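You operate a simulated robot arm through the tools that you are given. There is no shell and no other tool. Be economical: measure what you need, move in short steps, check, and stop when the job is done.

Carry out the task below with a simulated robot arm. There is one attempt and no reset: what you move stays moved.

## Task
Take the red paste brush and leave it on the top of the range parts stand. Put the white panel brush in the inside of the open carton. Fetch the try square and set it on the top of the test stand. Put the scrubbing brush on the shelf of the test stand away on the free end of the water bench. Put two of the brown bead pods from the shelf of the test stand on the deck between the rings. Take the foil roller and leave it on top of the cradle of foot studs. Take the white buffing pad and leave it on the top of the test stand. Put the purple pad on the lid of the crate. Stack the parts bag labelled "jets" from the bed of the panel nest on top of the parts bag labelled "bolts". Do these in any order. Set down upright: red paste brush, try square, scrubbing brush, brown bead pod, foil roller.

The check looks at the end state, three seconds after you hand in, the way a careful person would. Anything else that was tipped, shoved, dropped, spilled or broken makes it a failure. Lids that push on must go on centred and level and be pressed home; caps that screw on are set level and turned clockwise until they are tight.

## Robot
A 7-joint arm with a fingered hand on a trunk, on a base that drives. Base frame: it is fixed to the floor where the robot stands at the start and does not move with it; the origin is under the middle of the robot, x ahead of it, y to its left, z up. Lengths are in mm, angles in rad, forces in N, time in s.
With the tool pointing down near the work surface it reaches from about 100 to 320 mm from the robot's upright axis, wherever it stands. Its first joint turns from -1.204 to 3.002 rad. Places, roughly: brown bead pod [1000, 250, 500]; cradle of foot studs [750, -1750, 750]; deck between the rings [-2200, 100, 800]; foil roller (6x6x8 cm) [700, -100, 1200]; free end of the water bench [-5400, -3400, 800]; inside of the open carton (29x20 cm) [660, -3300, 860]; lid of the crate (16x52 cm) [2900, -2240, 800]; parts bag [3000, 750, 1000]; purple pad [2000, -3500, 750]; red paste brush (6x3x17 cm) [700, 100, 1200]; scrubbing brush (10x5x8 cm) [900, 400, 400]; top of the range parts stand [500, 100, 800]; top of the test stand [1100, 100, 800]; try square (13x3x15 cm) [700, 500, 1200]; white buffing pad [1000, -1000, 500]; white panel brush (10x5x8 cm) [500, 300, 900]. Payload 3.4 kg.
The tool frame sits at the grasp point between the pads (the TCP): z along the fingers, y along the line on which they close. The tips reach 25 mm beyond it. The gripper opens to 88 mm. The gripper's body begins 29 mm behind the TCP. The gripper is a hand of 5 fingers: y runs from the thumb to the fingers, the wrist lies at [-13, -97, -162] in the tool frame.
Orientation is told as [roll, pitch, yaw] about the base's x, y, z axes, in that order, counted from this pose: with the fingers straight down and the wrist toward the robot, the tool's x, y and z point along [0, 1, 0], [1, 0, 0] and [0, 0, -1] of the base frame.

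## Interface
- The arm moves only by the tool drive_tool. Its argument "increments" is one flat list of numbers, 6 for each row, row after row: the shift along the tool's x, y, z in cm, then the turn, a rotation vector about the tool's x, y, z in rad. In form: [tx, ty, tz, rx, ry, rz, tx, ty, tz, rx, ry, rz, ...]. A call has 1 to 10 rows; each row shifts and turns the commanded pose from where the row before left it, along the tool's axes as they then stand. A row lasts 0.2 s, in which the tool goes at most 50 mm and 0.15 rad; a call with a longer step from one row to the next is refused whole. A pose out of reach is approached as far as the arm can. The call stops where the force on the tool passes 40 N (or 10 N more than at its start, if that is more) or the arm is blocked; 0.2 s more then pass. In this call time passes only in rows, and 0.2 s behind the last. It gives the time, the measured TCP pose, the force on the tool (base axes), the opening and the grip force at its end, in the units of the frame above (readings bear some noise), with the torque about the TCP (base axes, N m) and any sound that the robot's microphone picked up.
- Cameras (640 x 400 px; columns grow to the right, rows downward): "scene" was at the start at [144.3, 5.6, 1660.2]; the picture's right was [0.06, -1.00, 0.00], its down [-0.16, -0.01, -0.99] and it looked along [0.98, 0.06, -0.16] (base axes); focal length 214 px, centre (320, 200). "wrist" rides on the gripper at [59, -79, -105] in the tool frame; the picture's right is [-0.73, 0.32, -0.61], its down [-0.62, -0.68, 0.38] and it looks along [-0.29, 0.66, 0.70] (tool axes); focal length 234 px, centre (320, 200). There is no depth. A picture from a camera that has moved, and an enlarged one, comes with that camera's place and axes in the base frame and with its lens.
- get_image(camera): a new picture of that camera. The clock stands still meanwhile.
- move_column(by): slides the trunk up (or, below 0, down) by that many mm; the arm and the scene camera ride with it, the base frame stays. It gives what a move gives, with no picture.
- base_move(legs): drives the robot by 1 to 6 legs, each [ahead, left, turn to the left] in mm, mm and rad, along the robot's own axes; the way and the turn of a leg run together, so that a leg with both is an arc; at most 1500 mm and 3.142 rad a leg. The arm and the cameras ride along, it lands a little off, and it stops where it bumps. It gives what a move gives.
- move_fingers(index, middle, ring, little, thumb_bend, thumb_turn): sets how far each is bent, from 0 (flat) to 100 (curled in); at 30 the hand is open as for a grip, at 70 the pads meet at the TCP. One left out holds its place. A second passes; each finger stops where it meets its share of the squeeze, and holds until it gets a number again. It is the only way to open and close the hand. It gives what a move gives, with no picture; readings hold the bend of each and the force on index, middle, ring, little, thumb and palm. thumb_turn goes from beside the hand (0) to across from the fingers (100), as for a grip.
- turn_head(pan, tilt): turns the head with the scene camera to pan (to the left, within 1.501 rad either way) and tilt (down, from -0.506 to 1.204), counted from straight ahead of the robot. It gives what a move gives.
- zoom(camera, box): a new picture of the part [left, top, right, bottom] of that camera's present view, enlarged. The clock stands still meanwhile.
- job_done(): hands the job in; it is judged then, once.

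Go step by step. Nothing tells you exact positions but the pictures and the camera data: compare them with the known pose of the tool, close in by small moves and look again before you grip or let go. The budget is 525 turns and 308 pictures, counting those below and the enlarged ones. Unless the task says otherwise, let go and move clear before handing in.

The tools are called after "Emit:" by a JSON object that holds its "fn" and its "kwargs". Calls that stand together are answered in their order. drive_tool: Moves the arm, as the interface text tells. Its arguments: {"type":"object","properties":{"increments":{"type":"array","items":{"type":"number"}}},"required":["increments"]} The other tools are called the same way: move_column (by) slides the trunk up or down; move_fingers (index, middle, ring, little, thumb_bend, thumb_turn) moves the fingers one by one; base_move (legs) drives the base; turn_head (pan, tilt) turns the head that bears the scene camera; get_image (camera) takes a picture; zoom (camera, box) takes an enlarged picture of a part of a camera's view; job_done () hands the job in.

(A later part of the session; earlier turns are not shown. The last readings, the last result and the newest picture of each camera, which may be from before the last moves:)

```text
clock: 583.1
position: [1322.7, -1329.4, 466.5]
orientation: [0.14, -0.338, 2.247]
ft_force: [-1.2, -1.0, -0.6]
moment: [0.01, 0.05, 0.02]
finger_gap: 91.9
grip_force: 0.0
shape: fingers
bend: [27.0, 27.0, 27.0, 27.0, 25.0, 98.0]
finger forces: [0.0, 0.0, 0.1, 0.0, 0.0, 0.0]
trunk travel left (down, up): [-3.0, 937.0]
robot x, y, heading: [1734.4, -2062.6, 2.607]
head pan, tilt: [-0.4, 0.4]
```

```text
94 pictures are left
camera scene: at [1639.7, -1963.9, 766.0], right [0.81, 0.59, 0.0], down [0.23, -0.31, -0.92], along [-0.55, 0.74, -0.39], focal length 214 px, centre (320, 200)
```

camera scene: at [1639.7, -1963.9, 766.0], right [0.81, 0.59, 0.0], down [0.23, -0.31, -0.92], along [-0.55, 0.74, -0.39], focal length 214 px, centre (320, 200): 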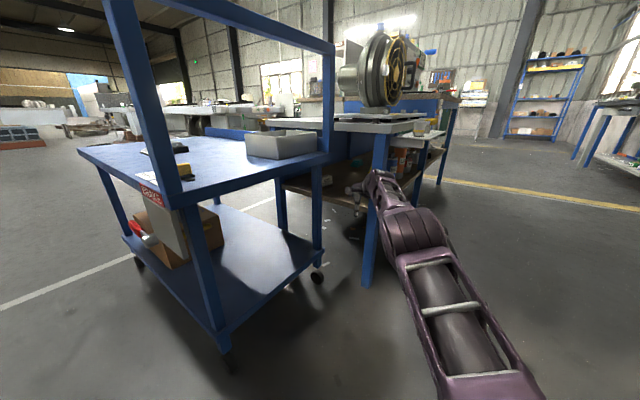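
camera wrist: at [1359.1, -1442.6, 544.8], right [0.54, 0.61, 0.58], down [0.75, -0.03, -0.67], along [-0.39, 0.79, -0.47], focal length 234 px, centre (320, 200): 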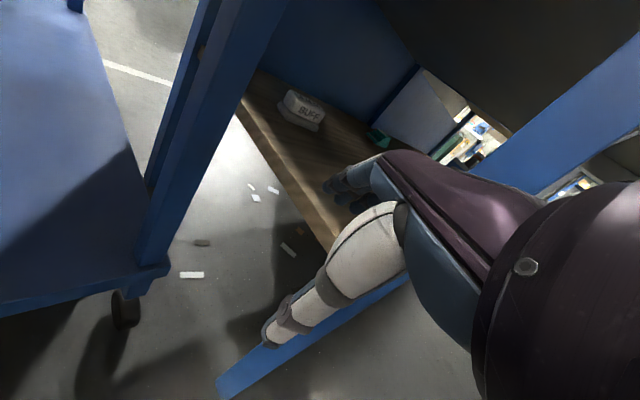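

Emit:
{"fn": "base_move", "kwargs": {"legs": [[114, -36, 0]]}}

Emit:
{"fn": "get_image", "kwargs": {"camera": "wrist"}}

Emit:
{"fn": "zoom", "kwargs": {"camera": "scene", "box": [260, 100, 480, 300]}}

```text
clock: 584.4
position: [1242.7, -1239.9, 465.4]
orientation: [0.139, -0.338, 2.248]
ft_force: [0.4, -1.1, 0.0]
moment: [0.0, -0.02, -0.02]
finger_gap: 91.9
grip_force: 0.1
shape: fingers
bend: [27.0, 27.0, 27.0, 27.0, 25.0, 98.0]
finger forces: [0.0, 0.0, 0.0, 0.1, 0.0, 0.0]
trunk travel left (down, up): [-3.0, 937.0]
robot x, y, heading: [1659.2, -1976.2, 2.606]
head pan, tilt: [-0.4, 0.4]
```

```text
93 pictures are left
camera wrist: at [1279.4, -1353.1, 544.8], right [0.54, 0.61, 0.58], down [0.75, -0.03, -0.67], along [-0.39, 0.79, -0.47], focal length 234 px, centre (320, 200)
```

wrist: 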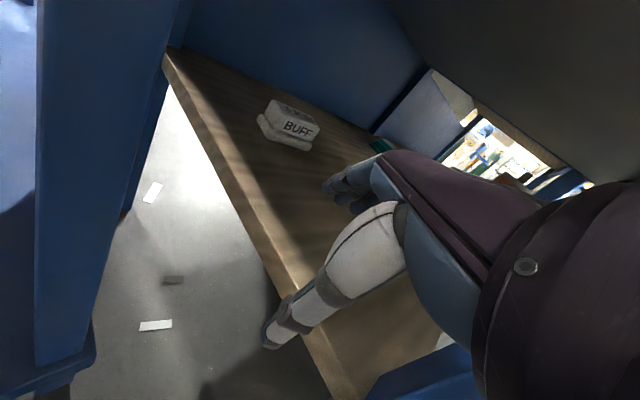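

```text
2.00 times, centred on (370, 200) of scene
camera zoom: at [1560.0, -1874.5, 766.0], right [0.81, 0.59, 0.0], down [0.23, -0.31, -0.92], along [-0.55, 0.74, -0.39], focal length 429 px, centre (220, 200)
```

zoom: 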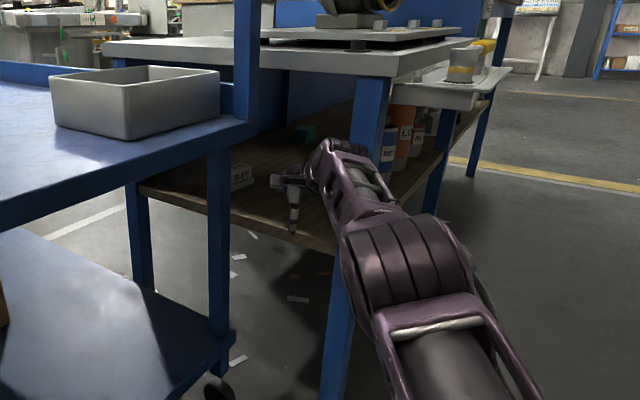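

Clear so far. Advance 130 mm more along the same line.

Emit:
{"fn": "base_move", "kwargs": {"legs": [[123, -42, 0]]}}

Emit:
{"fn": "zoom", "kwargs": {"camera": "scene", "box": [260, 100, 480, 300]}}

Emit:
{"fn": "get_image", "kwargs": {"camera": "wrist"}}

```text
clock: 585.6
position: [1159.5, -1140.3, 466.2]
orientation: [0.14, -0.339, 2.246]
ft_force: [0.6, 0.6, 0.3]
moment: [0.02, 0.04, 0.02]
finger_gap: 91.9
grip_force: 0.0
shape: fingers
bend: [27.0, 27.0, 27.0, 27.0, 25.0, 98.0]
finger forces: [0.0, 0.0, 0.1, 0.1, 0.0, 0.1]
trunk travel left (down, up): [-3.0, 937.0]
robot x, y, heading: [1567.9, -1879.1, 2.605]
head pan, tilt: [-0.4, 0.4]
```

```text
2.00 times, centred on (370, 200) of scene
camera zoom: at [1475.2, -1775.1, 766.0], right [0.81, 0.59, 0.0], down [0.23, -0.31, -0.92], along [-0.55, 0.74, -0.39], focal length 429 px, centre (220, 200)
```

zoom: 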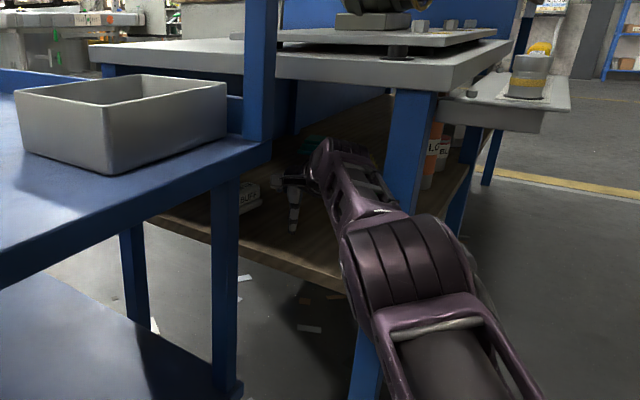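

```text
90 pictures are left
camera wrist: at [1195.2, -1253.4, 544.9], right [0.54, 0.61, 0.58], down [0.75, -0.03, -0.67], along [-0.39, 0.79, -0.47], focal length 234 px, centre (320, 200)
```

wrist: 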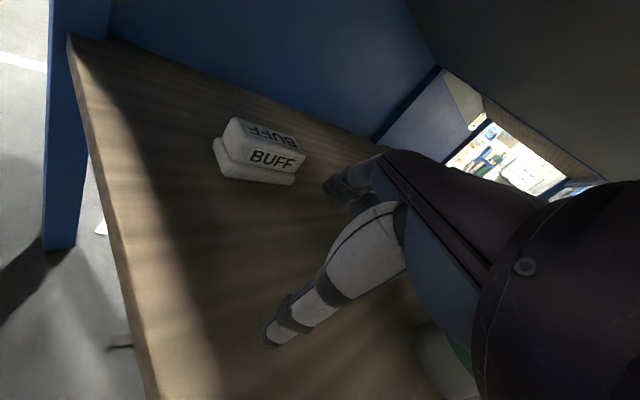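

Shift over the pad now (Δ -139,+51), raising 25 mm, then rotate the tool toward the pad's axis.

Emit:
{"fn": "move_column", "kwargs": {"by": 25}}

Emit:
{"fn": "base_move", "kwargs": {"legs": [[146, 27, 0]]}}

Emit:
{"fn": "drive_tool", "kwargs": {"increments": [0, 0, 0, 0, 0, -0.12, 0, 0, 0, 0, 0, -0.12, 0, 0, 0, 0, 0, -0.12]}}

Emit:
{"fn": "get_image", "kwargs": {"camera": "wrist"}}

Emit:
{"fn": "zoom", "kwargs": {"camera": "scene", "box": [260, 100, 480, 300]}}

```text
clock: 586.4
position: [1159.9, -1139.9, 491.0]
orientation: [0.14, -0.337, 2.248]
ft_force: [-0.2, 0.3, 0.5]
moment: [0.0, -0.01, -0.03]
finger_gap: 92.1
grip_force: 0.1
shape: fingers
bend: [27.0, 27.0, 27.0, 27.0, 25.0, 98.0]
finger forces: [0.1, 0.0, 0.0, 0.0, 0.0, 0.1]
trunk travel left (down, up): [-28.0, 912.0]
robot x, y, heading: [1571.8, -1871.2, 2.605]
head pan, tilt: [-0.4, 0.4]
```

```text
clock: 587.7
position: [1058.2, -1084.1, 488.4]
orientation: [0.142, -0.334, 2.221]
ft_force: [0.2, -0.3, -1.7]
moment: [0.01, -0.03, 0.01]
finger_gap: 91.8
grip_force: 0.0
shape: fingers
bend: [27.0, 27.0, 27.0, 27.0, 25.0, 98.0]
finger forces: [0.0, 0.1, 0.0, 0.0, 0.1, 0.1]
trunk travel left (down, up): [-28.0, 912.0]
robot x, y, heading: [1453.7, -1828.6, 2.593]
head pan, tilt: [-0.4, 0.4]
stopped in leg 1: the robot was blocked; the commanded pose is now the measured one
```

```text
clock: 588.5
position: [1054.3, -1104.2, 483.4]
orientation: [0.008, -0.363, 2.608]
ft_force: [0.1, 0.2, 0.8]
moment: [-0.02, -0.01, 0.02]
finger_gap: 91.8
grip_force: 0.1
shape: fingers
bend: [27.0, 27.0, 27.0, 27.0, 25.0, 98.0]
finger forces: [0.1, 0.1, 0.1, 0.1, 0.1, 0.0]
out of reach, approached as far as the arm can: row 2, 3
trunk travel left (down, up): [-28.0, 912.0]
robot x, y, heading: [1456.4, -1829.8, 2.594]
head pan, tilt: [-0.4, 0.4]
```

```text
89 pictures are left
camera wrist: at [1121.0, -1209.2, 552.7], right [0.3, 0.67, 0.68], down [0.75, 0.28, -0.61], along [-0.6, 0.68, -0.42], focal length 234 px, centre (320, 200)
```

wrist: 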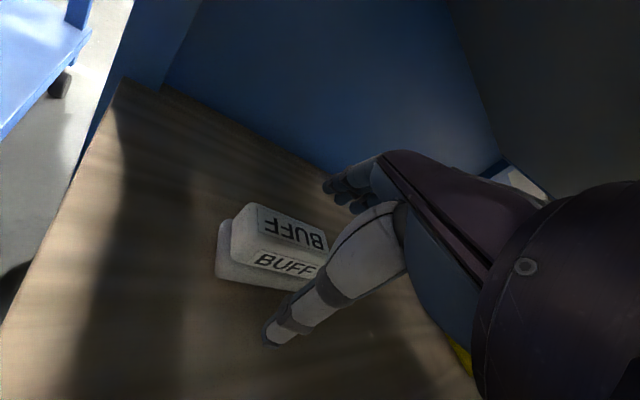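

```text
2.00 times, centred on (370, 200) of scene
camera zoom: at [1358.7, -1729.8, 791.0], right [0.81, 0.59, 0.0], down [0.23, -0.32, -0.92], along [-0.54, 0.75, -0.39], focal length 429 px, centre (220, 200)
```

zoom: 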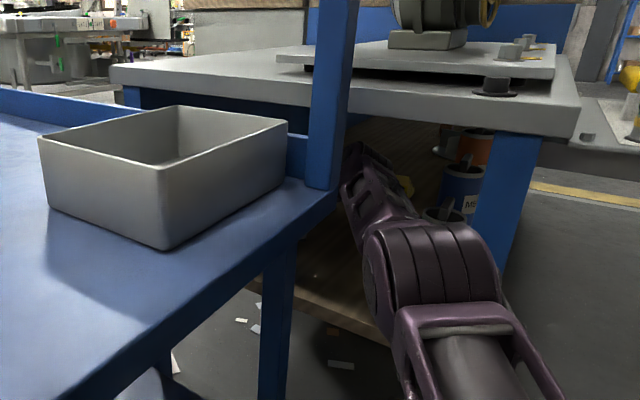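

Blocked near the cart, but the pad is only ~30 mm ahead of the tool. Try reaching it with the arm.

Emit:
{"fn": "drive_tool", "kwargs": {"increments": [0.5, 1.5, 0, 0, 0, 0, 0.3, 1.5, 0, 0, 0, 0]}}

```text
clock: 589.1
position: [1039.3, -1112.0, 487.8]
orientation: [0.009, -0.364, 2.605]
ft_force: [-0.2, -0.6, -0.1]
moment: [-0.01, 0.01, 0.01]
finger_gap: 92.0
grip_force: 0.1
shape: fingers
bend: [27.0, 27.0, 27.0, 27.0, 25.0, 98.0]
finger forces: [0.0, 0.1, 0.0, 0.0, 0.0, 0.0]
out of reach, approached as far as the arm can: row 1, 2
trunk travel left (down, up): [-28.0, 912.0]
robot x, y, heading: [1454.4, -1832.0, 2.594]
head pan, tilt: [-0.4, 0.4]
```

Emit:
{"fn": "base_move", "kwargs": {"legs": [[24, -10, 0]]}}

Emit:
{"fn": "get_image", "kwargs": {"camera": "wrist"}}

```text
clock: 589.9
position: [1025.2, -1095.5, 488.1]
orientation: [0.008, -0.364, 2.611]
ft_force: [0.0, -0.1, 0.0]
moment: [0.0, 0.0, 0.05]
finger_gap: 91.7
grip_force: 0.0
shape: fingers
bend: [27.0, 27.0, 27.0, 27.0, 25.0, 98.0]
finger forces: [0.0, 0.1, 0.0, 0.1, 0.1, 0.1]
trunk travel left (down, up): [-28.0, 912.0]
robot x, y, heading: [1442.4, -1810.0, 2.602]
head pan, tilt: [-0.4, 0.4]
```

```text
87 pictures are left
camera wrist: at [1091.8, -1200.6, 557.6], right [0.29, 0.68, 0.68], down [0.74, 0.28, -0.61], along [-0.6, 0.68, -0.42], focal length 234 px, centre (320, 200)
```

wrist: 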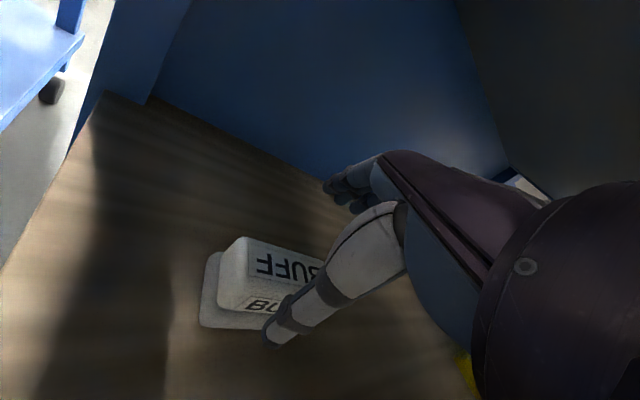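

Emit:
{"fn": "move_column", "kwargs": {"by": -28}}

Emit:
{"fn": "drive_tool", "kwargs": {"increments": [0, -0.1, 1.3, 0, 0, 0]}}

Emit:
{"fn": "zoom", "kwargs": {"camera": "wrist", "box": [160, 180, 400, 380]}}

```text
clock: 590.6
position: [1024.2, -1096.2, 459.7]
orientation: [0.008, -0.363, 2.61]
ft_force: [-0.6, 0.2, -0.2]
moment: [-0.01, 0.02, 0.02]
finger_gap: 91.6
grip_force: 0.1
shape: fingers
bend: [27.0, 27.0, 27.0, 27.0, 25.0, 98.0]
finger forces: [0.0, 0.1, 0.1, 0.0, 0.1, 0.1]
trunk travel left (down, up): [0.0, 940.0]
robot x, y, heading: [1443.6, -1809.7, 2.604]
head pan, tilt: [-0.4, 0.4]
```

```text
clock: 591.0
position: [1021.2, -1094.7, 446.8]
orientation: [0.008, -0.361, 2.609]
ft_force: [0.4, -0.2, 0.6]
moment: [0.01, -0.03, -0.02]
finger_gap: 92.1
grip_force: 0.0
shape: fingers
bend: [27.0, 27.0, 27.0, 27.0, 25.0, 98.0]
finger forces: [0.1, 0.0, 0.0, 0.0, 0.1, 0.0]
trunk travel left (down, up): [0.0, 940.0]
robot x, y, heading: [1442.3, -1811.4, 2.607]
head pan, tilt: [-0.4, 0.4]
```

```text
2.00 times, centred on (280, 280) of wrist
camera zoom: at [1088.7, -1200.8, 516.6], right [0.29, 0.68, 0.68], down [0.74, 0.28, -0.61], along [-0.6, 0.68, -0.42], focal length 468 px, centre (400, 40)
```

zoom: 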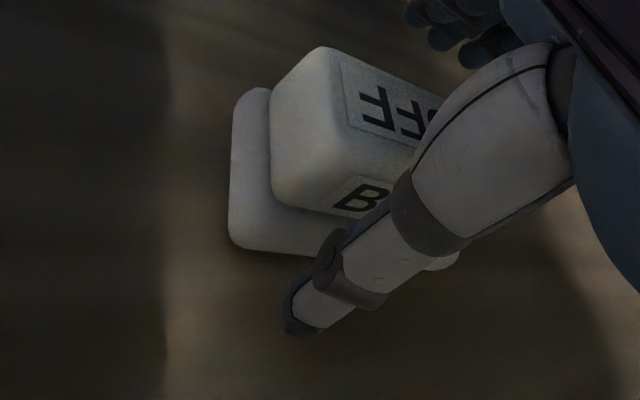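

Emit:
{"fn": "drive_tool", "kwargs": {"increments": [0.4, -0.3, 1.0, 0, 0, 0]}}

Emit:
{"fn": "move_fingers", "kwargs": {"index": 78, "middle": 78, "ring": 78, "little": 70, "thumb_bend": 78}}

Emit:
{"fn": "get_image", "kwargs": {"camera": "wrist"}}

```text
clock: 591.4
position: [1018.4, -1097.5, 440.3]
orientation: [0.008, -0.366, 2.613]
ft_force: [-0.2, 0.8, 7.3]
moment: [-0.13, -0.26, 0.04]
finger_gap: 92.7
grip_force: 3.0
shape: fingers
bend: [27.0, 27.0, 27.0, 27.0, 24.0, 98.0]
finger forces: [0.1, 0.0, 0.0, 0.0, 7.1, 0.0]
trunk travel left (down, up): [0.0, 940.0]
robot x, y, heading: [1439.8, -1810.6, 2.603]
head pan, tilt: [-0.4, 0.4]
```

```text
clock: 592.4
position: [1017.0, -1098.6, 440.8]
orientation: [0.01, -0.366, 2.611]
ft_force: [-1.8, 4.4, 15.2]
moment: [-0.34, -0.22, 0.07]
finger_gap: 40.3
grip_force: 30.2
shape: fingers
bend: [75.0, 75.0, 75.0, 70.0, 42.0, 91.0]
finger forces: [14.9, 8.5, 8.7, 0.0, 27.6, 0.0]
trunk travel left (down, up): [0.0, 940.0]
robot x, y, heading: [1442.8, -1815.0, 2.602]
head pan, tilt: [-0.4, 0.4]
```

```text
85 pictures are left
camera wrist: at [1085.9, -1202.6, 509.3], right [0.3, 0.67, 0.68], down [0.74, 0.28, -0.61], along [-0.6, 0.68, -0.42], focal length 234 px, centre (320, 200)
```

wrist: 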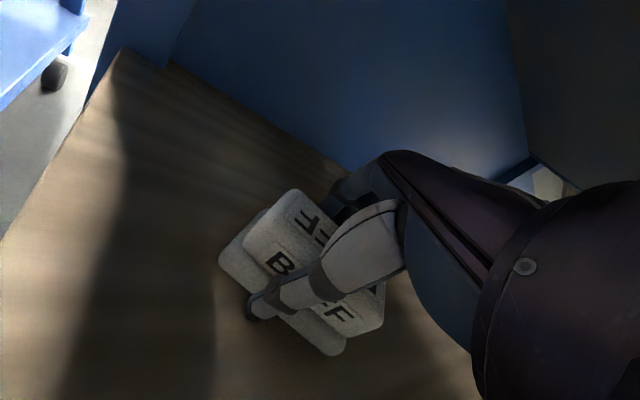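

Gripped well. Lift 35 mm and retrace the path out.

Emit:
{"fn": "move_column", "kwargs": {"by": 35}}

Emit:
{"fn": "base_move", "kwargs": {"legs": [[-140, -14, 0]]}}

Emit:
{"fn": "drive_tool", "kwargs": {"increments": [0, 0, 0, 0, 0, 0.12, 0, 0, 0, 0, 0, 0.12, 0, 0, 0, 0, 0, 0.12]}}

Emit:
{"fn": "get_image", "kwargs": {"camera": "wrist"}}

```text
clock: 593.2
position: [1018.9, -1096.8, 471.0]
orientation: [0.008, -0.359, 2.611]
ft_force: [-0.1, 1.1, 0.0]
moment: [-0.02, 0.02, -0.03]
finger_gap: 40.9
grip_force: 27.6
shape: fingers
bend: [75.0, 76.0, 76.0, 70.0, 41.0, 90.0]
finger forces: [14.4, 7.5, 7.7, 0.0, 25.0, 0.0]
trunk travel left (down, up): [-35.0, 905.0]
robot x, y, heading: [1446.9, -1811.7, 2.601]
head pan, tilt: [-0.4, 0.4]
```

```text
clock: 594.5
position: [1145.2, -1156.7, 472.4]
orientation: [0.009, -0.361, 2.614]
ft_force: [0.3, 0.4, 0.2]
moment: [0.01, -0.01, -0.03]
finger_gap: 40.8
grip_force: 27.0
shape: fingers
bend: [75.0, 76.0, 76.0, 70.0, 41.0, 90.0]
finger forces: [14.2, 7.4, 7.7, 0.0, 25.0, 0.0]
trunk travel left (down, up): [-35.0, 905.0]
robot x, y, heading: [1570.6, -1871.5, 2.601]
head pan, tilt: [-0.4, 0.4]
```

```text
clock: 595.3
position: [1138.6, -1148.1, 472.1]
orientation: [0.141, -0.334, 2.228]
ft_force: [0.5, 0.3, -1.2]
moment: [0.04, 0.05, 0.0]
finger_gap: 40.6
grip_force: 26.2
shape: fingers
bend: [75.0, 76.0, 76.0, 70.0, 41.0, 90.0]
finger forces: [12.7, 7.4, 7.6, 0.0, 25.0, 0.1]
out of reach, approached as far as the arm can: row 1, 2
trunk travel left (down, up): [-35.0, 905.0]
robot x, y, heading: [1571.9, -1871.7, 2.605]
head pan, tilt: [-0.4, 0.4]
```

```text
84 pictures are left
camera wrist: at [1172.5, -1261.2, 551.7], right [0.55, 0.6, 0.58], down [0.75, -0.04, -0.66], along [-0.38, 0.8, -0.47], focal length 234 px, centre (320, 200)
```

wrist: 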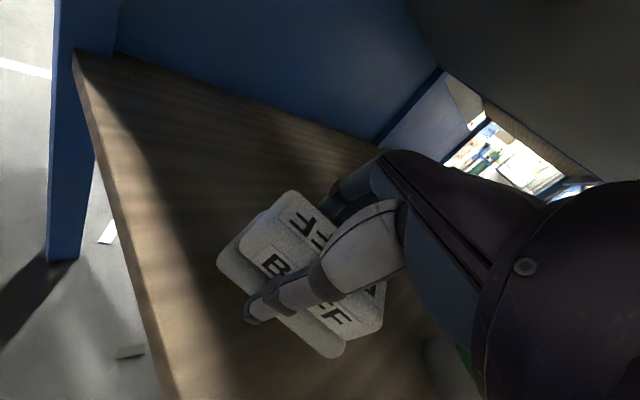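

Emit:
{"fn": "base_move", "kwargs": {"legs": [[0, -20, 0], [-237, 80, 0]]}}

Emit:
{"fn": "base_move", "kwargs": {"legs": [[-150, 50, 0]]}}

Emit:
{"fn": "move_column", "kwargs": {"by": 400}}

Emit:
{"fn": "get_image", "kwargs": {"camera": "scene"}}

```text
clock: 597.5
position: [1313.9, -1322.4, 472.4]
orientation: [0.142, -0.333, 2.228]
ft_force: [0.1, 0.3, -1.1]
moment: [0.01, 0.06, -0.02]
finger_gap: 40.9
grip_force: 27.3
shape: fingers
bend: [75.0, 76.0, 76.0, 70.0, 41.0, 90.0]
finger forces: [12.6, 7.4, 7.5, 0.0, 25.0, 0.0]
trunk travel left (down, up): [-35.0, 905.0]
robot x, y, heading: [1743.1, -2046.8, 2.604]
head pan, tilt: [-0.4, 0.4]
```

```text
clock: 599.0
position: [1415.5, -1441.7, 471.9]
orientation: [0.143, -0.334, 2.231]
ft_force: [-0.8, 0.5, -0.6]
moment: [0.0, 0.01, 0.01]
finger_gap: 40.9
grip_force: 26.2
shape: fingers
bend: [75.0, 76.0, 76.0, 70.0, 41.0, 90.0]
finger forces: [12.5, 7.4, 7.7, 0.1, 25.1, 0.0]
trunk travel left (down, up): [-35.0, 905.0]
robot x, y, heading: [1851.9, -2166.8, 2.604]
head pan, tilt: [-0.4, 0.4]
```

```text
clock: 602.8
position: [1413.6, -1442.5, 872.0]
orientation: [0.142, -0.332, 2.23]
ft_force: [-0.1, 0.5, -0.2]
moment: [-0.03, 0.06, 0.01]
finger_gap: 40.6
grip_force: 26.6
shape: fingers
bend: [75.0, 76.0, 76.0, 70.0, 41.0, 90.0]
finger forces: [12.3, 7.4, 7.7, 0.0, 25.0, 0.0]
trunk travel left (down, up): [-435.0, 505.0]
robot x, y, heading: [1848.8, -2166.9, 2.604]
head pan, tilt: [-0.4, 0.4]
```

```text
83 pictures are left
camera scene: at [1751.4, -2066.1, 1198.1], right [0.81, 0.59, 0.0], down [0.23, -0.31, -0.92], along [-0.54, 0.74, -0.39], focal length 214 px, centre (320, 200)
```

scene: 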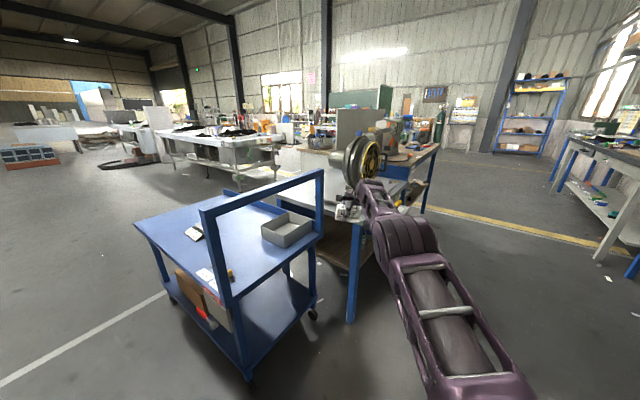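

The pad is out. Raise, drive north along the east corridor to open floor by the test stand's north end.

Emit:
{"fn": "move_column", "kwargs": {"by": 400}}

Emit:
{"fn": "base_move", "kwargs": {"legs": [[0, 0, -1.03], [1200, 60, 0], [1200, 0, 0], [1000, 0, 0]]}}

Emit:
{"fn": "move_column", "kwargs": {"by": 100}}

Emit:
{"fn": "drive_tool", "kwargs": {"increments": [4, 0, 0, 0, 0, 0.1, 4, 0, 0, 0, 0, 0.1, 4, 0, 0, 0, 0, 0.1, 4, 0, 0, 0, 0, 0.1, 4, 0, 0, 0, 0, 0, 4, 0, 0, 0, 0, 0, 4, 0, 0, 0, 0, 0, 4, 0, 0, 0, 0, 0, 4, 0, 0, 0, 0, 0, 4, 0, 0, 0, 0, 0]}}

```text
clock: 606.6
position: [1415.2, -1442.6, 1270.8]
orientation: [0.141, -0.334, 2.23]
ft_force: [0.2, -0.2, -0.8]
moment: [0.0, 0.04, -0.03]
finger_gap: 40.4
grip_force: 26.5
shape: fingers
bend: [75.0, 76.0, 76.0, 70.0, 41.0, 90.0]
finger forces: [12.0, 7.4, 7.6, 0.1, 25.1, 0.0]
trunk travel left (down, up): [-835.0, 105.0]
robot x, y, heading: [1846.0, -2163.3, 2.602]
head pan, tilt: [-0.4, 0.4]
```

```text
clock: 625.8
position: [2197.7, 1972.1, 1272.3]
orientation: [0.142, -0.333, 1.198]
ft_force: [0.7, 0.9, -0.3]
moment: [0.0, -0.01, 0.0]
finger_gap: 40.4
grip_force: 25.1
shape: fingers
bend: [75.0, 76.0, 76.0, 70.0, 41.0, 90.0]
finger forces: [11.8, 7.2, 7.3, 0.0, 24.5, 0.1]
trunk travel left (down, up): [-835.0, 105.0]
robot x, y, heading: [1804.2, 1229.4, 1.568]
head pan, tilt: [-0.4, 0.4]
```

```text
clock: 627.1
position: [2197.0, 1971.9, 1373.1]
orientation: [0.142, -0.333, 1.198]
ft_force: [-0.1, 0.4, -0.7]
moment: [-0.01, -0.02, -0.01]
finger_gap: 40.7
grip_force: 25.2
shape: fingers
bend: [75.0, 76.0, 76.0, 70.0, 41.0, 90.0]
finger forces: [11.6, 7.3, 7.5, 0.1, 24.4, 0.1]
trunk travel left (down, up): [-935.0, 5.0]
robot x, y, heading: [1800.3, 1228.4, 1.568]
head pan, tilt: [-0.4, 0.4]
```

```text
clock: 629.3
position: [1923.3, 1989.7, 1414.2]
orientation: [0.26, -0.253, 0.791]
ft_force: [0.1, 0.2, -0.1]
moment: [0.0, -0.02, 0.02]
finger_gap: 40.4
grip_force: 24.7
shape: fingers
bend: [76.0, 76.0, 76.0, 70.0, 41.0, 90.0]
finger forces: [10.5, 7.2, 7.1, 0.0, 23.9, 0.0]
out of reach, approached as far as the arm can: row 2, 3, 4, 5, 6, 7, 8, 9, 10
trunk travel left (down, up): [-935.0, 5.0]
robot x, y, heading: [1801.3, 1228.5, 1.569]
head pan, tilt: [-0.4, 0.4]
```

Emit:
{"fn": "drive_tool", "kwargs": {"increments": [0, -1, 0, 0, 0, -0.13, 0, -1, 0, 0, 0, -0.13, 0, -1, 0, 0, 0, -0.13, 0, -1, 0, 0, 0, -0.13, 0, 0, 0, 0, 0, -0.13, 0, 0, 0, 0, 0, -0.13]}}

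Emit:
{"fn": "drive_tool", "kwargs": {"increments": [4, 0, 0, 0, 0, 0, 4, 0, 0, 0, 0, 0, 4, 0, 0, 0, 0, 0, 4, -1, 0, 0, 0, 0, 4, -2, 0, 0, 0, 0, 3, -3, 0, 0, 0, 0, 3, -3, 0, 0, 0, 0, 0, -4, 0, 0, 0, 0, 0, -4, 0, 0, 0, 0]}}

Emit:
{"fn": "turn_head", "kwargs": {"pan": -0.1, "tilt": 0.6}}

Emit:
{"fn": "get_image", "kwargs": {"camera": "scene"}}

```text
clock: 630.7
position: [1905.5, 1957.6, 1401.6]
orientation: [0.001, -0.361, 1.606]
ft_force: [0.5, 0.9, -0.2]
moment: [0.03, 0.01, -0.02]
finger_gap: 40.2
grip_force: 24.8
shape: fingers
bend: [76.0, 76.0, 76.0, 70.0, 41.0, 90.0]
finger forces: [10.5, 7.1, 7.0, 0.1, 23.9, 0.0]
trunk travel left (down, up): [-935.0, 5.0]
robot x, y, heading: [1801.7, 1229.1, 1.574]
head pan, tilt: [-0.4, 0.4]
```

```text
clock: 632.7
position: [1658.5, 1846.2, 1318.4]
orientation: [-0.005, -0.38, 1.586]
ft_force: [0.1, -0.6, -0.4]
moment: [0.01, 0.0, 0.02]
finger_gap: 39.0
grip_force: 24.2
shape: fingers
bend: [76.0, 76.0, 76.0, 70.0, 41.0, 90.0]
finger forces: [10.1, 7.2, 6.9, 0.1, 24.2, 0.1]
out of reach, approached as far as the arm can: row 7, 8, 9
trunk travel left (down, up): [-935.0, 5.0]
robot x, y, heading: [1798.7, 1227.6, 1.575]
head pan, tilt: [-0.4, 0.4]
```

```text
clock: 633.5
position: [1657.3, 1844.1, 1312.7]
orientation: [-0.013, -0.372, 1.593]
ft_force: [-0.4, 1.1, -0.5]
moment: [0.01, 0.01, 0.02]
finger_gap: 38.9
grip_force: 24.3
shape: fingers
bend: [76.0, 76.0, 76.0, 70.0, 41.0, 90.0]
finger forces: [10.1, 7.4, 6.7, 0.0, 24.1, 0.0]
trunk travel left (down, up): [-935.0, 5.0]
robot x, y, heading: [1797.4, 1226.2, 1.574]
head pan, tilt: [-0.099, 0.6]
```

```text
82 pictures are left
camera scene: at [1809.2, 1366.7, 1680.0], right [1.0, -0.1, 0.0], down [-0.06, -0.56, -0.83], along [0.08, 0.82, -0.56], focal length 214 px, centre (320, 200)
```

scene: 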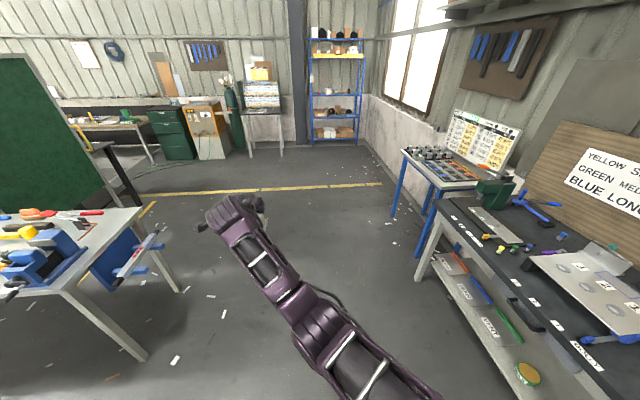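

Emit:
{"fn": "drive_tool", "kwargs": {"increments": [2, 1.4, -3.5, 0, 0, 0, 2, 1.4, -3.5, 0, 0, 0, 2, -2.8, -1.1, 0, 0, 0, 1, -3.7, -1.4, 0, 0, 0, 0, -3.7, -1.4, 0, 0, 0, 0, -3.7, -1.4, 0, 0, 0, 0, -3.7, -1.4, 0, 0, 0]}}

Emit:
{"fn": "get_image", "kwargs": {"camera": "scene"}}

```text
clock: 635.1
position: [1622.2, 1819.7, 1277.1]
orientation: [-0.012, -0.385, 1.581]
ft_force: [0.0, 0.2, -0.9]
moment: [0.01, 0.01, 0.01]
finger_gap: 39.0
grip_force: 24.5
shape: fingers
bend: [76.0, 76.0, 76.0, 70.0, 41.0, 90.0]
finger forces: [10.1, 7.3, 6.7, 0.0, 24.1, 0.0]
out of reach, approached as far as the arm can: row 1, 2, 3, 4, 5, 6, 7
trunk travel left (down, up): [-935.0, 5.0]
robot x, y, heading: [1801.7, 1228.4, 1.574]
head pan, tilt: [-0.099, 0.6]
```

```text
81 pictures are left
camera scene: at [1810.0, 1366.6, 1680.0], right [1.0, -0.1, 0.0], down [-0.06, -0.56, -0.83], along [0.08, 0.82, -0.56], focal length 214 px, centre (320, 200)
```

scene: 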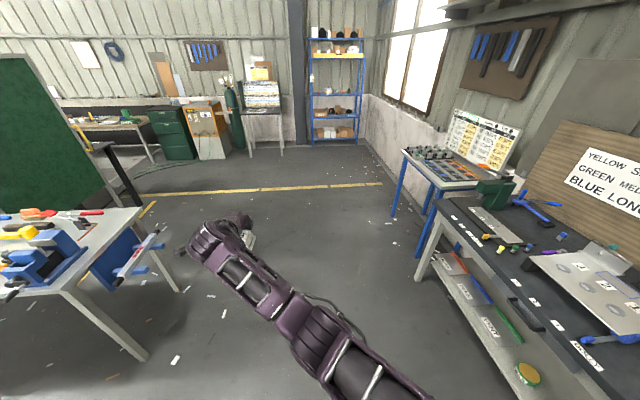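

Emit:
{"fn": "drive_tool", "kwargs": {"increments": [2, 1.4, -3.5, 0.1, 0, 0, 2, 1.2, -3.7, 0.1, 0, 0, 2, 0.7, -3.9, 0.1, 0, 0, 2, 0, -4, 0.05, 0, 0, 2, 0, -4, 0, 0, 0, 2, 0, -4, 0, 0, 0]}}

Emit:
{"fn": "drive_tool", "kwargs": {"increments": [2, -3, 0, 0, 0, 0, 0, -4, 0, 0, 0, 0, 0, -4, 0, 0, 0, 0, 0, -4, 0, 0, 0, 0, 0, -4, 0, 0, 0, 0]}}

```text
clock: 636.5
position: [1559.9, 1781.4, 1421.7]
orientation: [0.018, -0.053, 1.664]
ft_force: [0.6, 0.1, -0.8]
moment: [0.05, 0.04, -0.01]
finger_gap: 38.7
grip_force: 23.9
shape: fingers
bend: [76.0, 76.0, 76.0, 70.0, 41.0, 90.0]
finger forces: [10.2, 7.3, 6.5, 0.1, 23.8, 0.0]
out of reach, approached as far as the arm can: row 1, 2, 3, 4, 5, 6
trunk travel left (down, up): [-935.0, 5.0]
robot x, y, heading: [1798.4, 1228.4, 1.569]
head pan, tilt: [-0.099, 0.6]
```

```text
clock: 637.7
position: [1558.0, 1588.8, 1411.2]
orientation: [0.018, -0.054, 1.661]
ft_force: [0.1, -0.8, -0.6]
moment: [0.0, 0.03, 0.02]
finger_gap: 38.7
grip_force: 23.8
shape: fingers
bend: [76.0, 76.0, 76.0, 70.0, 41.0, 90.0]
finger forces: [9.8, 7.2, 6.5, 0.1, 23.7, 0.0]
trunk travel left (down, up): [-935.0, 5.0]
robot x, y, heading: [1795.0, 1228.7, 1.571]
head pan, tilt: [-0.099, 0.6]
```

Normal posture again. Drive to the test stand's north end and face it.

Emit:
{"fn": "base_move", "kwargs": {"legs": [[-150, 795, 0], [0, 0, 3.14], [30, 0, 0]]}}

Emit:
{"fn": "drive_tool", "kwargs": {"increments": [-4, 1, 0, -0.1, 0, 0.02, -4, 1, 0, -0.1, 0, 0.02, -4, 1, 0, -0.1, 0, 0.02, -4, 1, 0, 0, 0, 0, -4, 1, 0, 0, 0, 0, -4, 1, 0, 0, 0, 0, -4, 1, 0, 0, 0, 0, -4, 0, 0, 0, 0, 0, -4, 0, 0, 0, 0, 0]}}

Emit:
{"fn": "turn_head", "kwargs": {"pan": 0.1, "tilt": 0.9}}

Emit:
{"fn": "get_image", "kwargs": {"camera": "scene"}}

```text
clock: 649.8
position: [1225.3, 689.6, 1413.5]
orientation: [0.016, -0.059, -1.499]
ft_force: [0.0, 0.3, -0.5]
moment: [-0.08, -0.02, -0.04]
finger_gap: 38.8
grip_force: 23.7
shape: fingers
bend: [76.0, 76.0, 76.0, 70.0, 41.0, 90.0]
finger forces: [10.0, 7.3, 6.4, 0.1, 23.5, 0.0]
trunk travel left (down, up): [-935.0, 5.0]
robot x, y, heading: [994.0, 1051.4, -1.586]
head pan, tilt: [-0.099, 0.6]
```

```text
clock: 651.8
position: [862.2, 606.1, 1420.4]
orientation: [0.034, -0.351, -1.568]
ft_force: [0.2, 0.0, -1.8]
moment: [-0.01, -0.04, 0.0]
finger_gap: 38.7
grip_force: 23.4
shape: fingers
bend: [76.0, 76.0, 76.0, 70.0, 42.0, 90.0]
finger forces: [10.0, 7.0, 6.3, 0.1, 23.2, 0.1]
trunk travel left (down, up): [-935.0, 5.0]
robot x, y, heading: [990.6, 1053.3, -1.591]
head pan, tilt: [-0.099, 0.6]
```

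```text
clock: 652.6
position: [867.5, 604.5, 1419.4]
orientation: [0.028, -0.352, -1.569]
ft_force: [-0.3, -1.0, -0.3]
moment: [-0.02, -0.03, 0.0]
finger_gap: 38.4
grip_force: 23.5
shape: fingers
bend: [76.0, 76.0, 76.0, 70.0, 42.0, 90.0]
finger forces: [9.9, 7.1, 6.3, 0.0, 23.3, 0.0]
trunk travel left (down, up): [-935.0, 5.0]
robot x, y, heading: [988.7, 1050.7, -1.589]
head pan, tilt: [0.099, 0.901]
```

```text
80 pictures are left
camera scene: at [997.4, 924.7, 1655.2], right [-1.0, -0.08, 0.0], down [-0.06, 0.78, -0.62], along [0.05, -0.62, -0.78], focal length 214 px, centre (320, 200)
```

scene: 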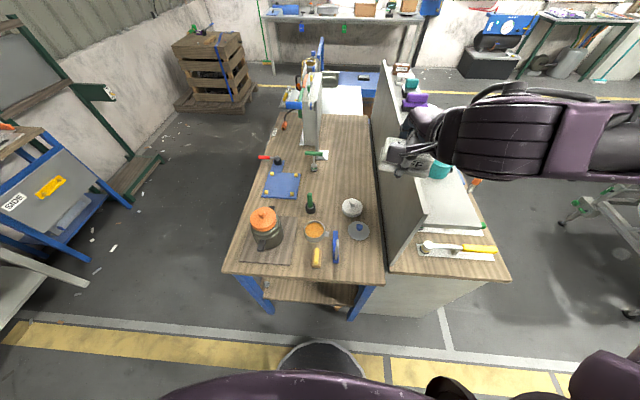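

The near-right corner of the stand top is free. Lower the pad there in stages.

Emit:
{"fn": "drive_tool", "kwargs": {"increments": [-0.8, -0.6, 3.7, 0, 0, 0, -0.8, -0.6, 3.7, 0, 0, 0, 0, -0.8, 3.7, 0, 0, 0, 0, -0.9, 3.7, 0, 0, 0, 0, -1.4, 3.7, 0, 0, 0, 0, -1.4, 3.7, 0, 0, 0, 0, -1.4, 3.7, 0, 0, 0, 0, -1.4, 3.7, 0, 0, 0]}}

Emit:
{"fn": "get_image", "kwargs": {"camera": "wrist"}}

Emit:
{"fn": "zoom", "kwargs": {"camera": "scene", "box": [260, 160, 500, 310]}}

```text
clock: 654.4
position: [858.4, 583.5, 1112.4]
orientation: [0.031, -0.352, -1.568]
ft_force: [-0.2, 0.5, -0.8]
moment: [-0.03, 0.0, 0.01]
finger_gap: 38.3
grip_force: 23.3
shape: fingers
bend: [76.0, 76.0, 76.0, 70.0, 42.0, 90.0]
finger forces: [10.1, 6.9, 5.9, 0.0, 23.0, 0.0]
trunk travel left (down, up): [-935.0, 5.0]
robot x, y, heading: [991.5, 1050.6, -1.59]
head pan, tilt: [0.099, 0.901]
```

```text
79 pictures are left
camera wrist: at [915.1, 696.5, 1184.7], right [-0.74, -0.1, 0.66], down [-0.61, 0.5, -0.61], along [-0.27, -0.86, -0.43], focal length 234 px, centre (320, 200)
```

wrist: 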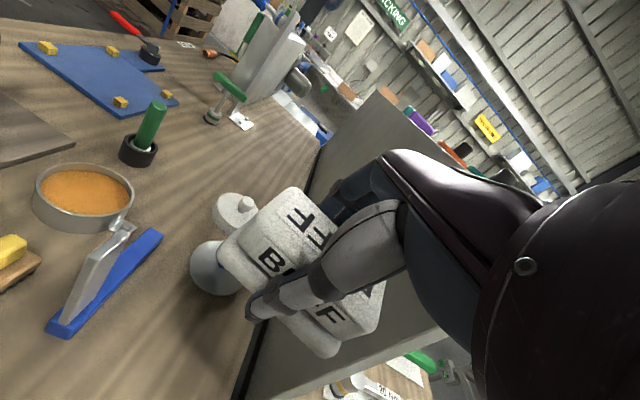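

```text
2.67 times, centred on (380, 235) of scene
camera zoom: at [997.1, 925.6, 1655.3], right [-1.0, -0.08, 0.0], down [-0.06, 0.78, -0.62], along [0.05, -0.62, -0.78], focal length 572 px, centre (160, 107)
```

zoom: 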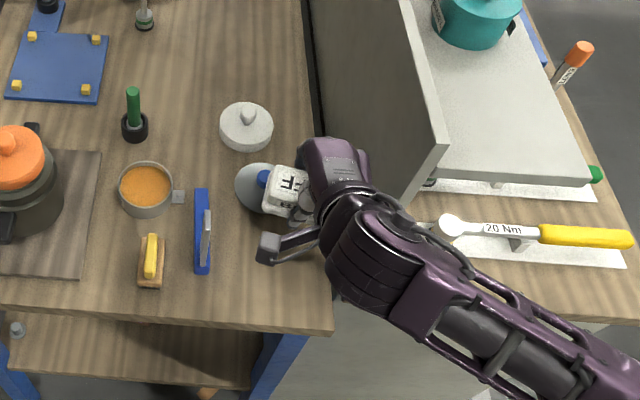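

Emit:
{"fn": "drive_tool", "kwargs": {"increments": [1, -1.4, 3.7, 0, 0, 0, 0, -1.4, 3.7, 0, 0, 0, 0, -1.4, 3.7, 0, 0, 0, 0, -1.4, 3.7, 0, 0, 0]}}

Emit:
{"fn": "get_image", "kwargs": {"camera": "wrist"}}

Emit:
{"fn": "zoom", "kwargs": {"camera": "scene", "box": [260, 160, 500, 310]}}

```text
clock: 655.4
position: [874.8, 585.1, 954.7]
orientation: [0.03, -0.351, -1.567]
ft_force: [0.1, 0.0, 0.0]
moment: [-0.03, -0.01, -0.02]
finger_gap: 38.0
grip_force: 22.5
shape: fingers
bend: [76.0, 76.0, 76.0, 70.0, 42.0, 91.0]
finger forces: [10.0, 6.8, 5.7, 0.0, 22.7, 0.0]
trunk travel left (down, up): [-935.0, 5.0]
robot x, y, heading: [990.9, 1051.5, -1.596]
head pan, tilt: [0.099, 0.901]
```

```text
77 pictures are left
camera wrist: at [931.8, 697.4, 1026.5], right [-0.74, -0.1, 0.66], down [-0.61, 0.5, -0.61], along [-0.27, -0.86, -0.44], focal length 234 px, centre (320, 200)
```

wrist: 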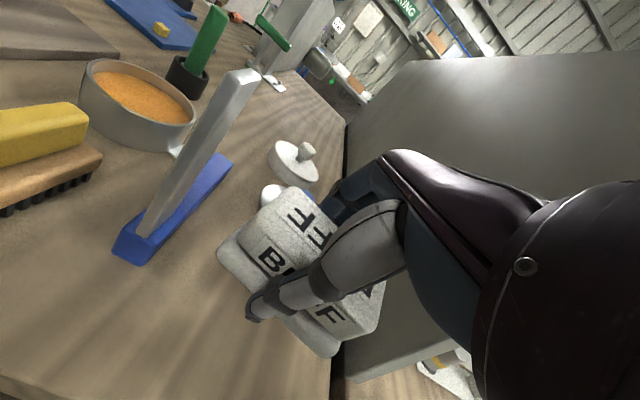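

```text
2.67 times, centred on (380, 235) of scene
camera zoom: at [998.5, 925.0, 1655.2], right [-1.0, -0.08, 0.0], down [-0.06, 0.78, -0.62], along [0.05, -0.62, -0.78], focal length 572 px, centre (160, 107)
```

zoom: 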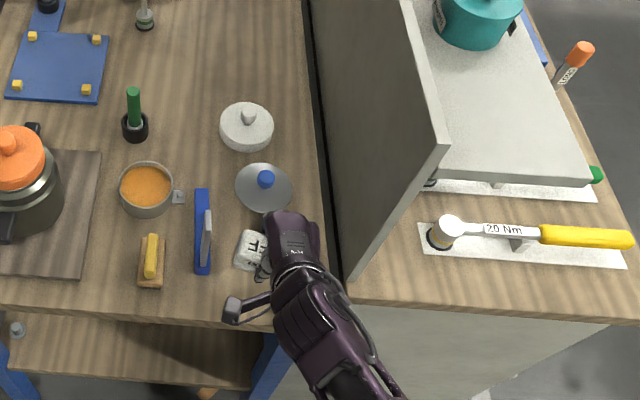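

Emit:
{"fn": "drive_tool", "kwargs": {"increments": [-0.8, -1.0, 2.6, 0, 0, 0, 0, -0.8, 2.1, 0, 0, 0]}}

Emit:
{"fn": "drive_tool", "kwargs": {"increments": [0, -0.3, 0.75, 0, 0, 0]}}

Emit:
{"fn": "drive_tool", "kwargs": {"increments": [0, -0.25, 0.6, 0, 0, 0]}}

Emit:
{"fn": "drive_tool", "kwargs": {"increments": [0, -0.2, 0.5, 0, 0, 0]}}

```text
clock: 656.0
position: [868.0, 585.7, 905.2]
orientation: [0.029, -0.351, -1.566]
ft_force: [0.9, 0.7, -1.2]
moment: [0.0, -0.01, 0.02]
finger_gap: 37.9
grip_force: 22.1
shape: fingers
bend: [76.0, 76.0, 77.0, 70.0, 42.0, 91.0]
finger forces: [9.9, 6.8, 5.7, 0.0, 22.6, 0.1]
trunk travel left (down, up): [-935.0, 5.0]
robot x, y, heading: [989.8, 1049.9, -1.59]
head pan, tilt: [0.099, 0.901]
```

```text
clock: 656.4
position: [868.9, 585.7, 895.5]
orientation: [0.029, -0.352, -1.567]
ft_force: [0.3, -0.3, -0.6]
moment: [0.0, 0.01, 0.01]
finger_gap: 37.8
grip_force: 22.3
shape: fingers
bend: [76.0, 76.0, 77.0, 70.0, 42.0, 91.0]
finger forces: [9.9, 6.8, 5.7, 0.0, 22.5, 0.1]
trunk travel left (down, up): [-935.0, 5.0]
robot x, y, heading: [992.9, 1049.8, -1.591]
head pan, tilt: [0.099, 0.901]
```

```text
clock: 656.8
position: [869.1, 586.4, 890.7]
orientation: [0.032, -0.353, -1.568]
ft_force: [-0.9, -0.7, 2.1]
moment: [0.06, 0.0, 0.04]
finger_gap: 37.7
grip_force: 23.5
shape: fingers
bend: [76.0, 76.0, 77.0, 70.0, 42.0, 91.0]
finger forces: [11.3, 7.1, 6.1, 0.0, 22.3, 0.1]
trunk travel left (down, up): [-935.0, 5.0]
robot x, y, heading: [988.7, 1054.3, -1.592]
head pan, tilt: [0.099, 0.901]
```

```text
clock: 657.2
position: [869.0, 585.4, 890.2]
orientation: [0.031, -0.363, -1.57]
ft_force: [-4.3, -0.6, 31.7]
moment: [1.17, -0.24, 0.13]
finger_gap: 38.1
grip_force: 34.4
shape: fingers
bend: [76.0, 76.0, 77.0, 70.0, 42.0, 91.0]
finger forces: [14.8, 8.2, 6.8, 0.1, 39.2, 0.0]
trunk travel left (down, up): [-935.0, 5.0]
robot x, y, heading: [990.0, 1049.9, -1.594]
head pan, tilt: [0.099, 0.901]
```

Emit:
{"fn": "drive_tool", "kwargs": {"increments": [0, 0.1, -0.35, 0, 0, 0]}}

Emit:
{"fn": "move_fingers", "kwargs": {"index": 45, "middle": 45, "ring": 45, "little": 45, "thumb_bend": 34}}

Emit:
{"fn": "get_image", "kwargs": {"camera": "wrist"}}

```text
clock: 657.6
position: [868.8, 587.3, 889.7]
orientation: [0.033, -0.352, -1.569]
ft_force: [-2.0, -7.6, 19.4]
moment: [0.37, -0.11, 0.06]
finger_gap: 37.6
grip_force: 29.8
shape: fingers
bend: [76.0, 76.0, 77.0, 70.0, 43.0, 91.0]
finger forces: [17.3, 9.3, 7.8, 0.0, 25.6, 0.0]
trunk travel left (down, up): [-935.0, 5.0]
robot x, y, heading: [987.5, 1053.1, -1.589]
head pan, tilt: [0.099, 0.901]
```

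```text
clock: 658.6
position: [869.0, 588.2, 890.5]
orientation: [0.029, -0.352, -1.567]
ft_force: [5.8, 0.8, 16.1]
moment: [0.65, -0.37, -0.2]
finger_gap: 62.9
grip_force: 7.9
shape: fingers
bend: [45.0, 45.0, 45.0, 45.0, 36.0, 92.0]
finger forces: [0.1, 0.0, 0.1, 0.0, 16.3, 0.0]
trunk travel left (down, up): [-935.0, 5.0]
robot x, y, heading: [992.6, 1052.3, -1.591]
head pan, tilt: [0.099, 0.901]
```

```text
75 pictures are left
camera wrist: at [925.3, 701.0, 961.3], right [-0.74, -0.1, 0.66], down [-0.61, 0.5, -0.61], along [-0.27, -0.86, -0.43], focal length 234 px, centre (320, 200)
```

wrist: 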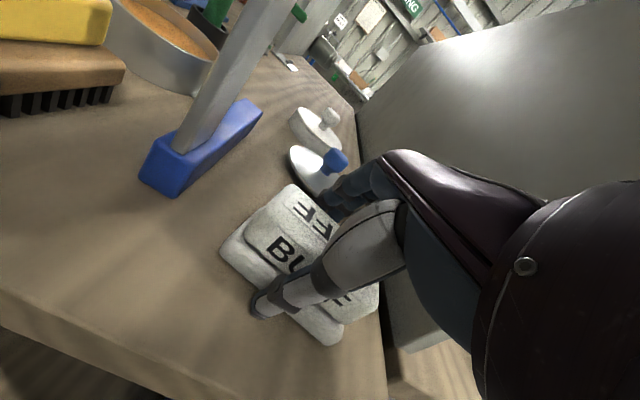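

Pad rests flat. Rise straight up.

Emit:
{"fn": "drive_tool", "kwargs": {"increments": [0, 0.7, -1.9, 0, 0, 0, 0, 1.0, -2.8, 0, 0, 0, 0, 1.4, -3.7, 0, 0, 0, 0, 1.4, -3.7, 0, 0, 0, 0, 1.4, -3.7, 0, 0, 0]}}

Emit:
{"fn": "get_image", "kwargs": {"camera": "wrist"}}

```text
clock: 659.8
position: [863.0, 586.1, 1057.9]
orientation: [0.031, -0.349, -1.568]
ft_force: [0.1, 0.1, -0.8]
moment: [0.01, 0.0, -0.01]
finger_gap: 64.7
grip_force: 0.0
shape: fingers
bend: [45.0, 45.0, 45.0, 45.0, 34.0, 97.0]
finger forces: [0.0, 0.0, 0.1, 0.1, 0.0, 0.0]
trunk travel left (down, up): [-935.0, 5.0]
robot x, y, heading: [991.4, 1049.0, -1.593]
head pan, tilt: [0.099, 0.901]
```

```text
74 pictures are left
camera wrist: at [918.8, 698.4, 1130.6], right [-0.74, -0.11, 0.66], down [-0.61, 0.5, -0.61], along [-0.27, -0.86, -0.44], focal length 234 px, centre (320, 200)
```

wrist: 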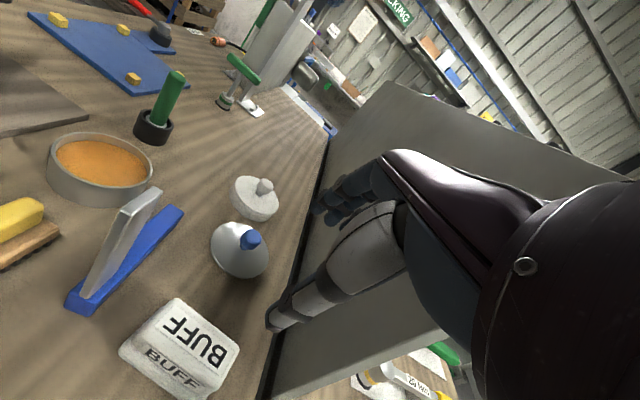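

White buffing pad placed. Next the bead pods on the shelf: back off, raise/extend the arm, and lower the trunk.

Emit:
{"fn": "base_move", "kwargs": {"legs": [[-480, 100, 0]]}}

Emit:
{"fn": "drive_tool", "kwargs": {"increments": [0, 1.4, -3.7, 0.08, 0, 0, 0, 1.4, -3.7, 0.08, 0, 0, 0, 1.4, -3.8, 0.08, 0, 0, 0, 1.4, -3.8, 0.08, 0, 0, 0, 2, -4, 0, 0, 0, 0, 2, -4, 0, 0, 0, 0, 2, -4, 0, 0, 0, 0, 3, -3, 0, 0, 0, 0, 4, 0, 0, 0, 0, 0, 4, 0, 0, 0, 0]}}

Emit:
{"fn": "move_column", "kwargs": {"by": -400}}

Emit:
{"fn": "move_column", "kwargs": {"by": -400}}

Emit:
{"fn": "turn_head", "kwargs": {"pan": 0.0, "tilt": 0.45}}

Emit:
{"fn": "get_image", "kwargs": {"camera": "scene"}}

```text
clock: 662.7
position: [972.8, 1063.9, 1058.4]
orientation: [0.029, -0.351, -1.564]
ft_force: [-0.1, 0.4, -1.1]
moment: [-0.01, 0.0, 0.03]
finger_gap: 64.6
grip_force: 0.0
shape: fingers
bend: [45.0, 45.0, 45.0, 45.0, 34.0, 97.0]
finger forces: [0.1, 0.1, 0.1, 0.0, 0.0, 0.0]
trunk travel left (down, up): [-935.0, 5.0]
robot x, y, heading: [1100.0, 1527.3, -1.586]
head pan, tilt: [0.099, 0.901]
```

```text
clock: 664.9
position: [967.4, 920.9, 1316.0]
orientation: [0.028, -0.191, -1.56]
ft_force: [-0.9, -0.1, -0.5]
moment: [-0.01, -0.01, 0.0]
finger_gap: 64.6
grip_force: 0.0
shape: fingers
bend: [45.0, 45.0, 45.0, 45.0, 34.0, 98.0]
finger forces: [0.0, 0.0, 0.1, 0.0, 0.0, 0.0]
out of reach, approached as far as the arm can: row 3, 4
trunk travel left (down, up): [-935.0, 5.0]
robot x, y, heading: [1097.3, 1527.9, -1.59]
head pan, tilt: [0.099, 0.901]
```

```text
clock: 668.8
position: [965.7, 922.3, 916.2]
orientation: [0.03, -0.192, -1.563]
ft_force: [0.1, -0.1, 0.7]
moment: [-0.01, 0.0, 0.02]
finger_gap: 64.6
grip_force: 0.0
shape: fingers
bend: [45.0, 45.0, 45.0, 45.0, 34.0, 98.0]
finger forces: [0.1, 0.0, 0.0, 0.1, 0.1, 0.1]
trunk travel left (down, up): [-535.0, 405.0]
robot x, y, heading: [1098.9, 1529.8, -1.592]
head pan, tilt: [0.099, 0.901]
```

```text
clock: 672.6
position: [967.8, 921.8, 516.4]
orientation: [0.031, -0.191, -1.561]
ft_force: [-0.5, 0.3, -0.3]
moment: [0.03, 0.01, -0.04]
finger_gap: 64.8
grip_force: 0.0
shape: fingers
bend: [45.0, 45.0, 45.0, 45.0, 34.0, 98.0]
finger forces: [0.0, 0.1, 0.0, 0.0, 0.0, 0.1]
trunk travel left (down, up): [-135.0, 805.0]
robot x, y, heading: [1101.2, 1526.8, -1.591]
head pan, tilt: [0.099, 0.901]
```

```text
clock: 673.5
position: [967.0, 922.3, 516.1]
orientation: [0.03, -0.191, -1.562]
ft_force: [1.3, 0.1, 0.3]
moment: [0.02, -0.03, 0.02]
finger_gap: 64.9
grip_force: 0.0
shape: fingers
bend: [45.0, 45.0, 45.0, 45.0, 34.0, 98.0]
finger forces: [0.1, 0.1, 0.1, 0.0, 0.0, 0.1]
trunk travel left (down, up): [-135.0, 805.0]
robot x, y, heading: [1098.4, 1531.1, -1.587]
head pan, tilt: [0.0, 0.45]
```

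```text
73 pictures are left
camera scene: at [1098.3, 1387.5, 893.5], right [-1.0, 0.02, 0.0], down [0.01, 0.44, -0.9], along [-0.02, -0.9, -0.44], focal length 214 px, centre (320, 200)
```

scene: 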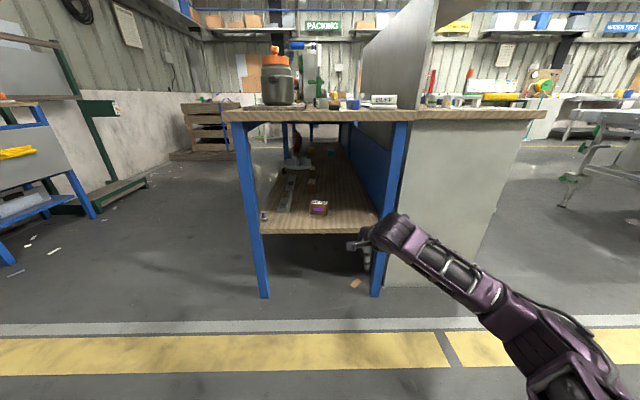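

The elbow sticks out toward the table's leg; extend the arm straighter and level it.

Emit:
{"fn": "drive_tool", "kwargs": {"increments": [0, 3, 0, 0.08, 0, 0, 0, 3, 0, 0.08, 0, 0, 0, 3, 0, 0, 0, 0, 0, 2, 0, 0, 0, 0]}}

Emit:
{"fn": "base_move", "kwargs": {"legs": [[0, 121, 0]]}}

Emit:
{"fn": "get_image", "kwargs": {"camera": "scene"}}

```text
clock: 674.5
position: [968.6, 813.6, 526.4]
orientation: [0.028, -0.032, -1.556]
ft_force: [0.0, -0.5, 0.0]
moment: [0.02, 0.01, 0.02]
finger_gap: 64.5
grip_force: 0.0
shape: fingers
bend: [45.0, 45.0, 45.0, 45.0, 34.0, 98.0]
finger forces: [0.0, 0.1, 0.0, 0.0, 0.1, 0.0]
trunk travel left (down, up): [-135.0, 805.0]
robot x, y, heading: [1098.9, 1529.0, -1.584]
head pan, tilt: [0.0, 0.45]
```

```text
clock: 675.7
position: [1090.0, 811.0, 526.4]
orientation: [0.028, -0.031, -1.558]
ft_force: [0.2, 0.8, 1.0]
moment: [0.01, -0.03, -0.01]
finger_gap: 64.8
grip_force: 0.0
shape: fingers
bend: [45.0, 45.0, 45.0, 45.0, 34.0, 98.0]
finger forces: [0.1, 0.1, 0.1, 0.0, 0.1, 0.1]
trunk travel left (down, up): [-135.0, 805.0]
robot x, y, heading: [1220.4, 1528.8, -1.589]
head pan, tilt: [0.0, 0.45]
```

```text
72 pictures are left
camera scene: at [1218.3, 1385.3, 893.5], right [-1.0, 0.02, 0.0], down [0.01, 0.44, -0.9], along [-0.02, -0.9, -0.44], focal length 214 px, centre (320, 200)
```

scene: 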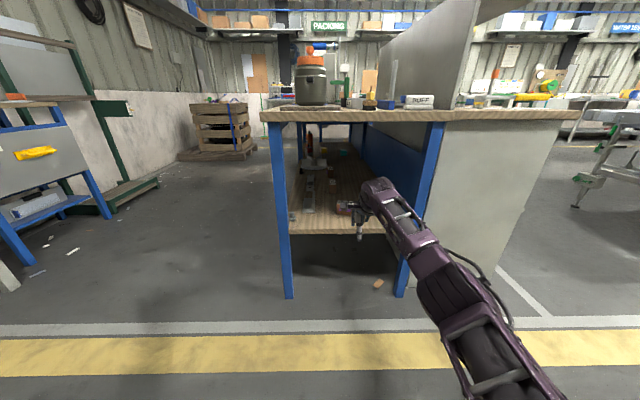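

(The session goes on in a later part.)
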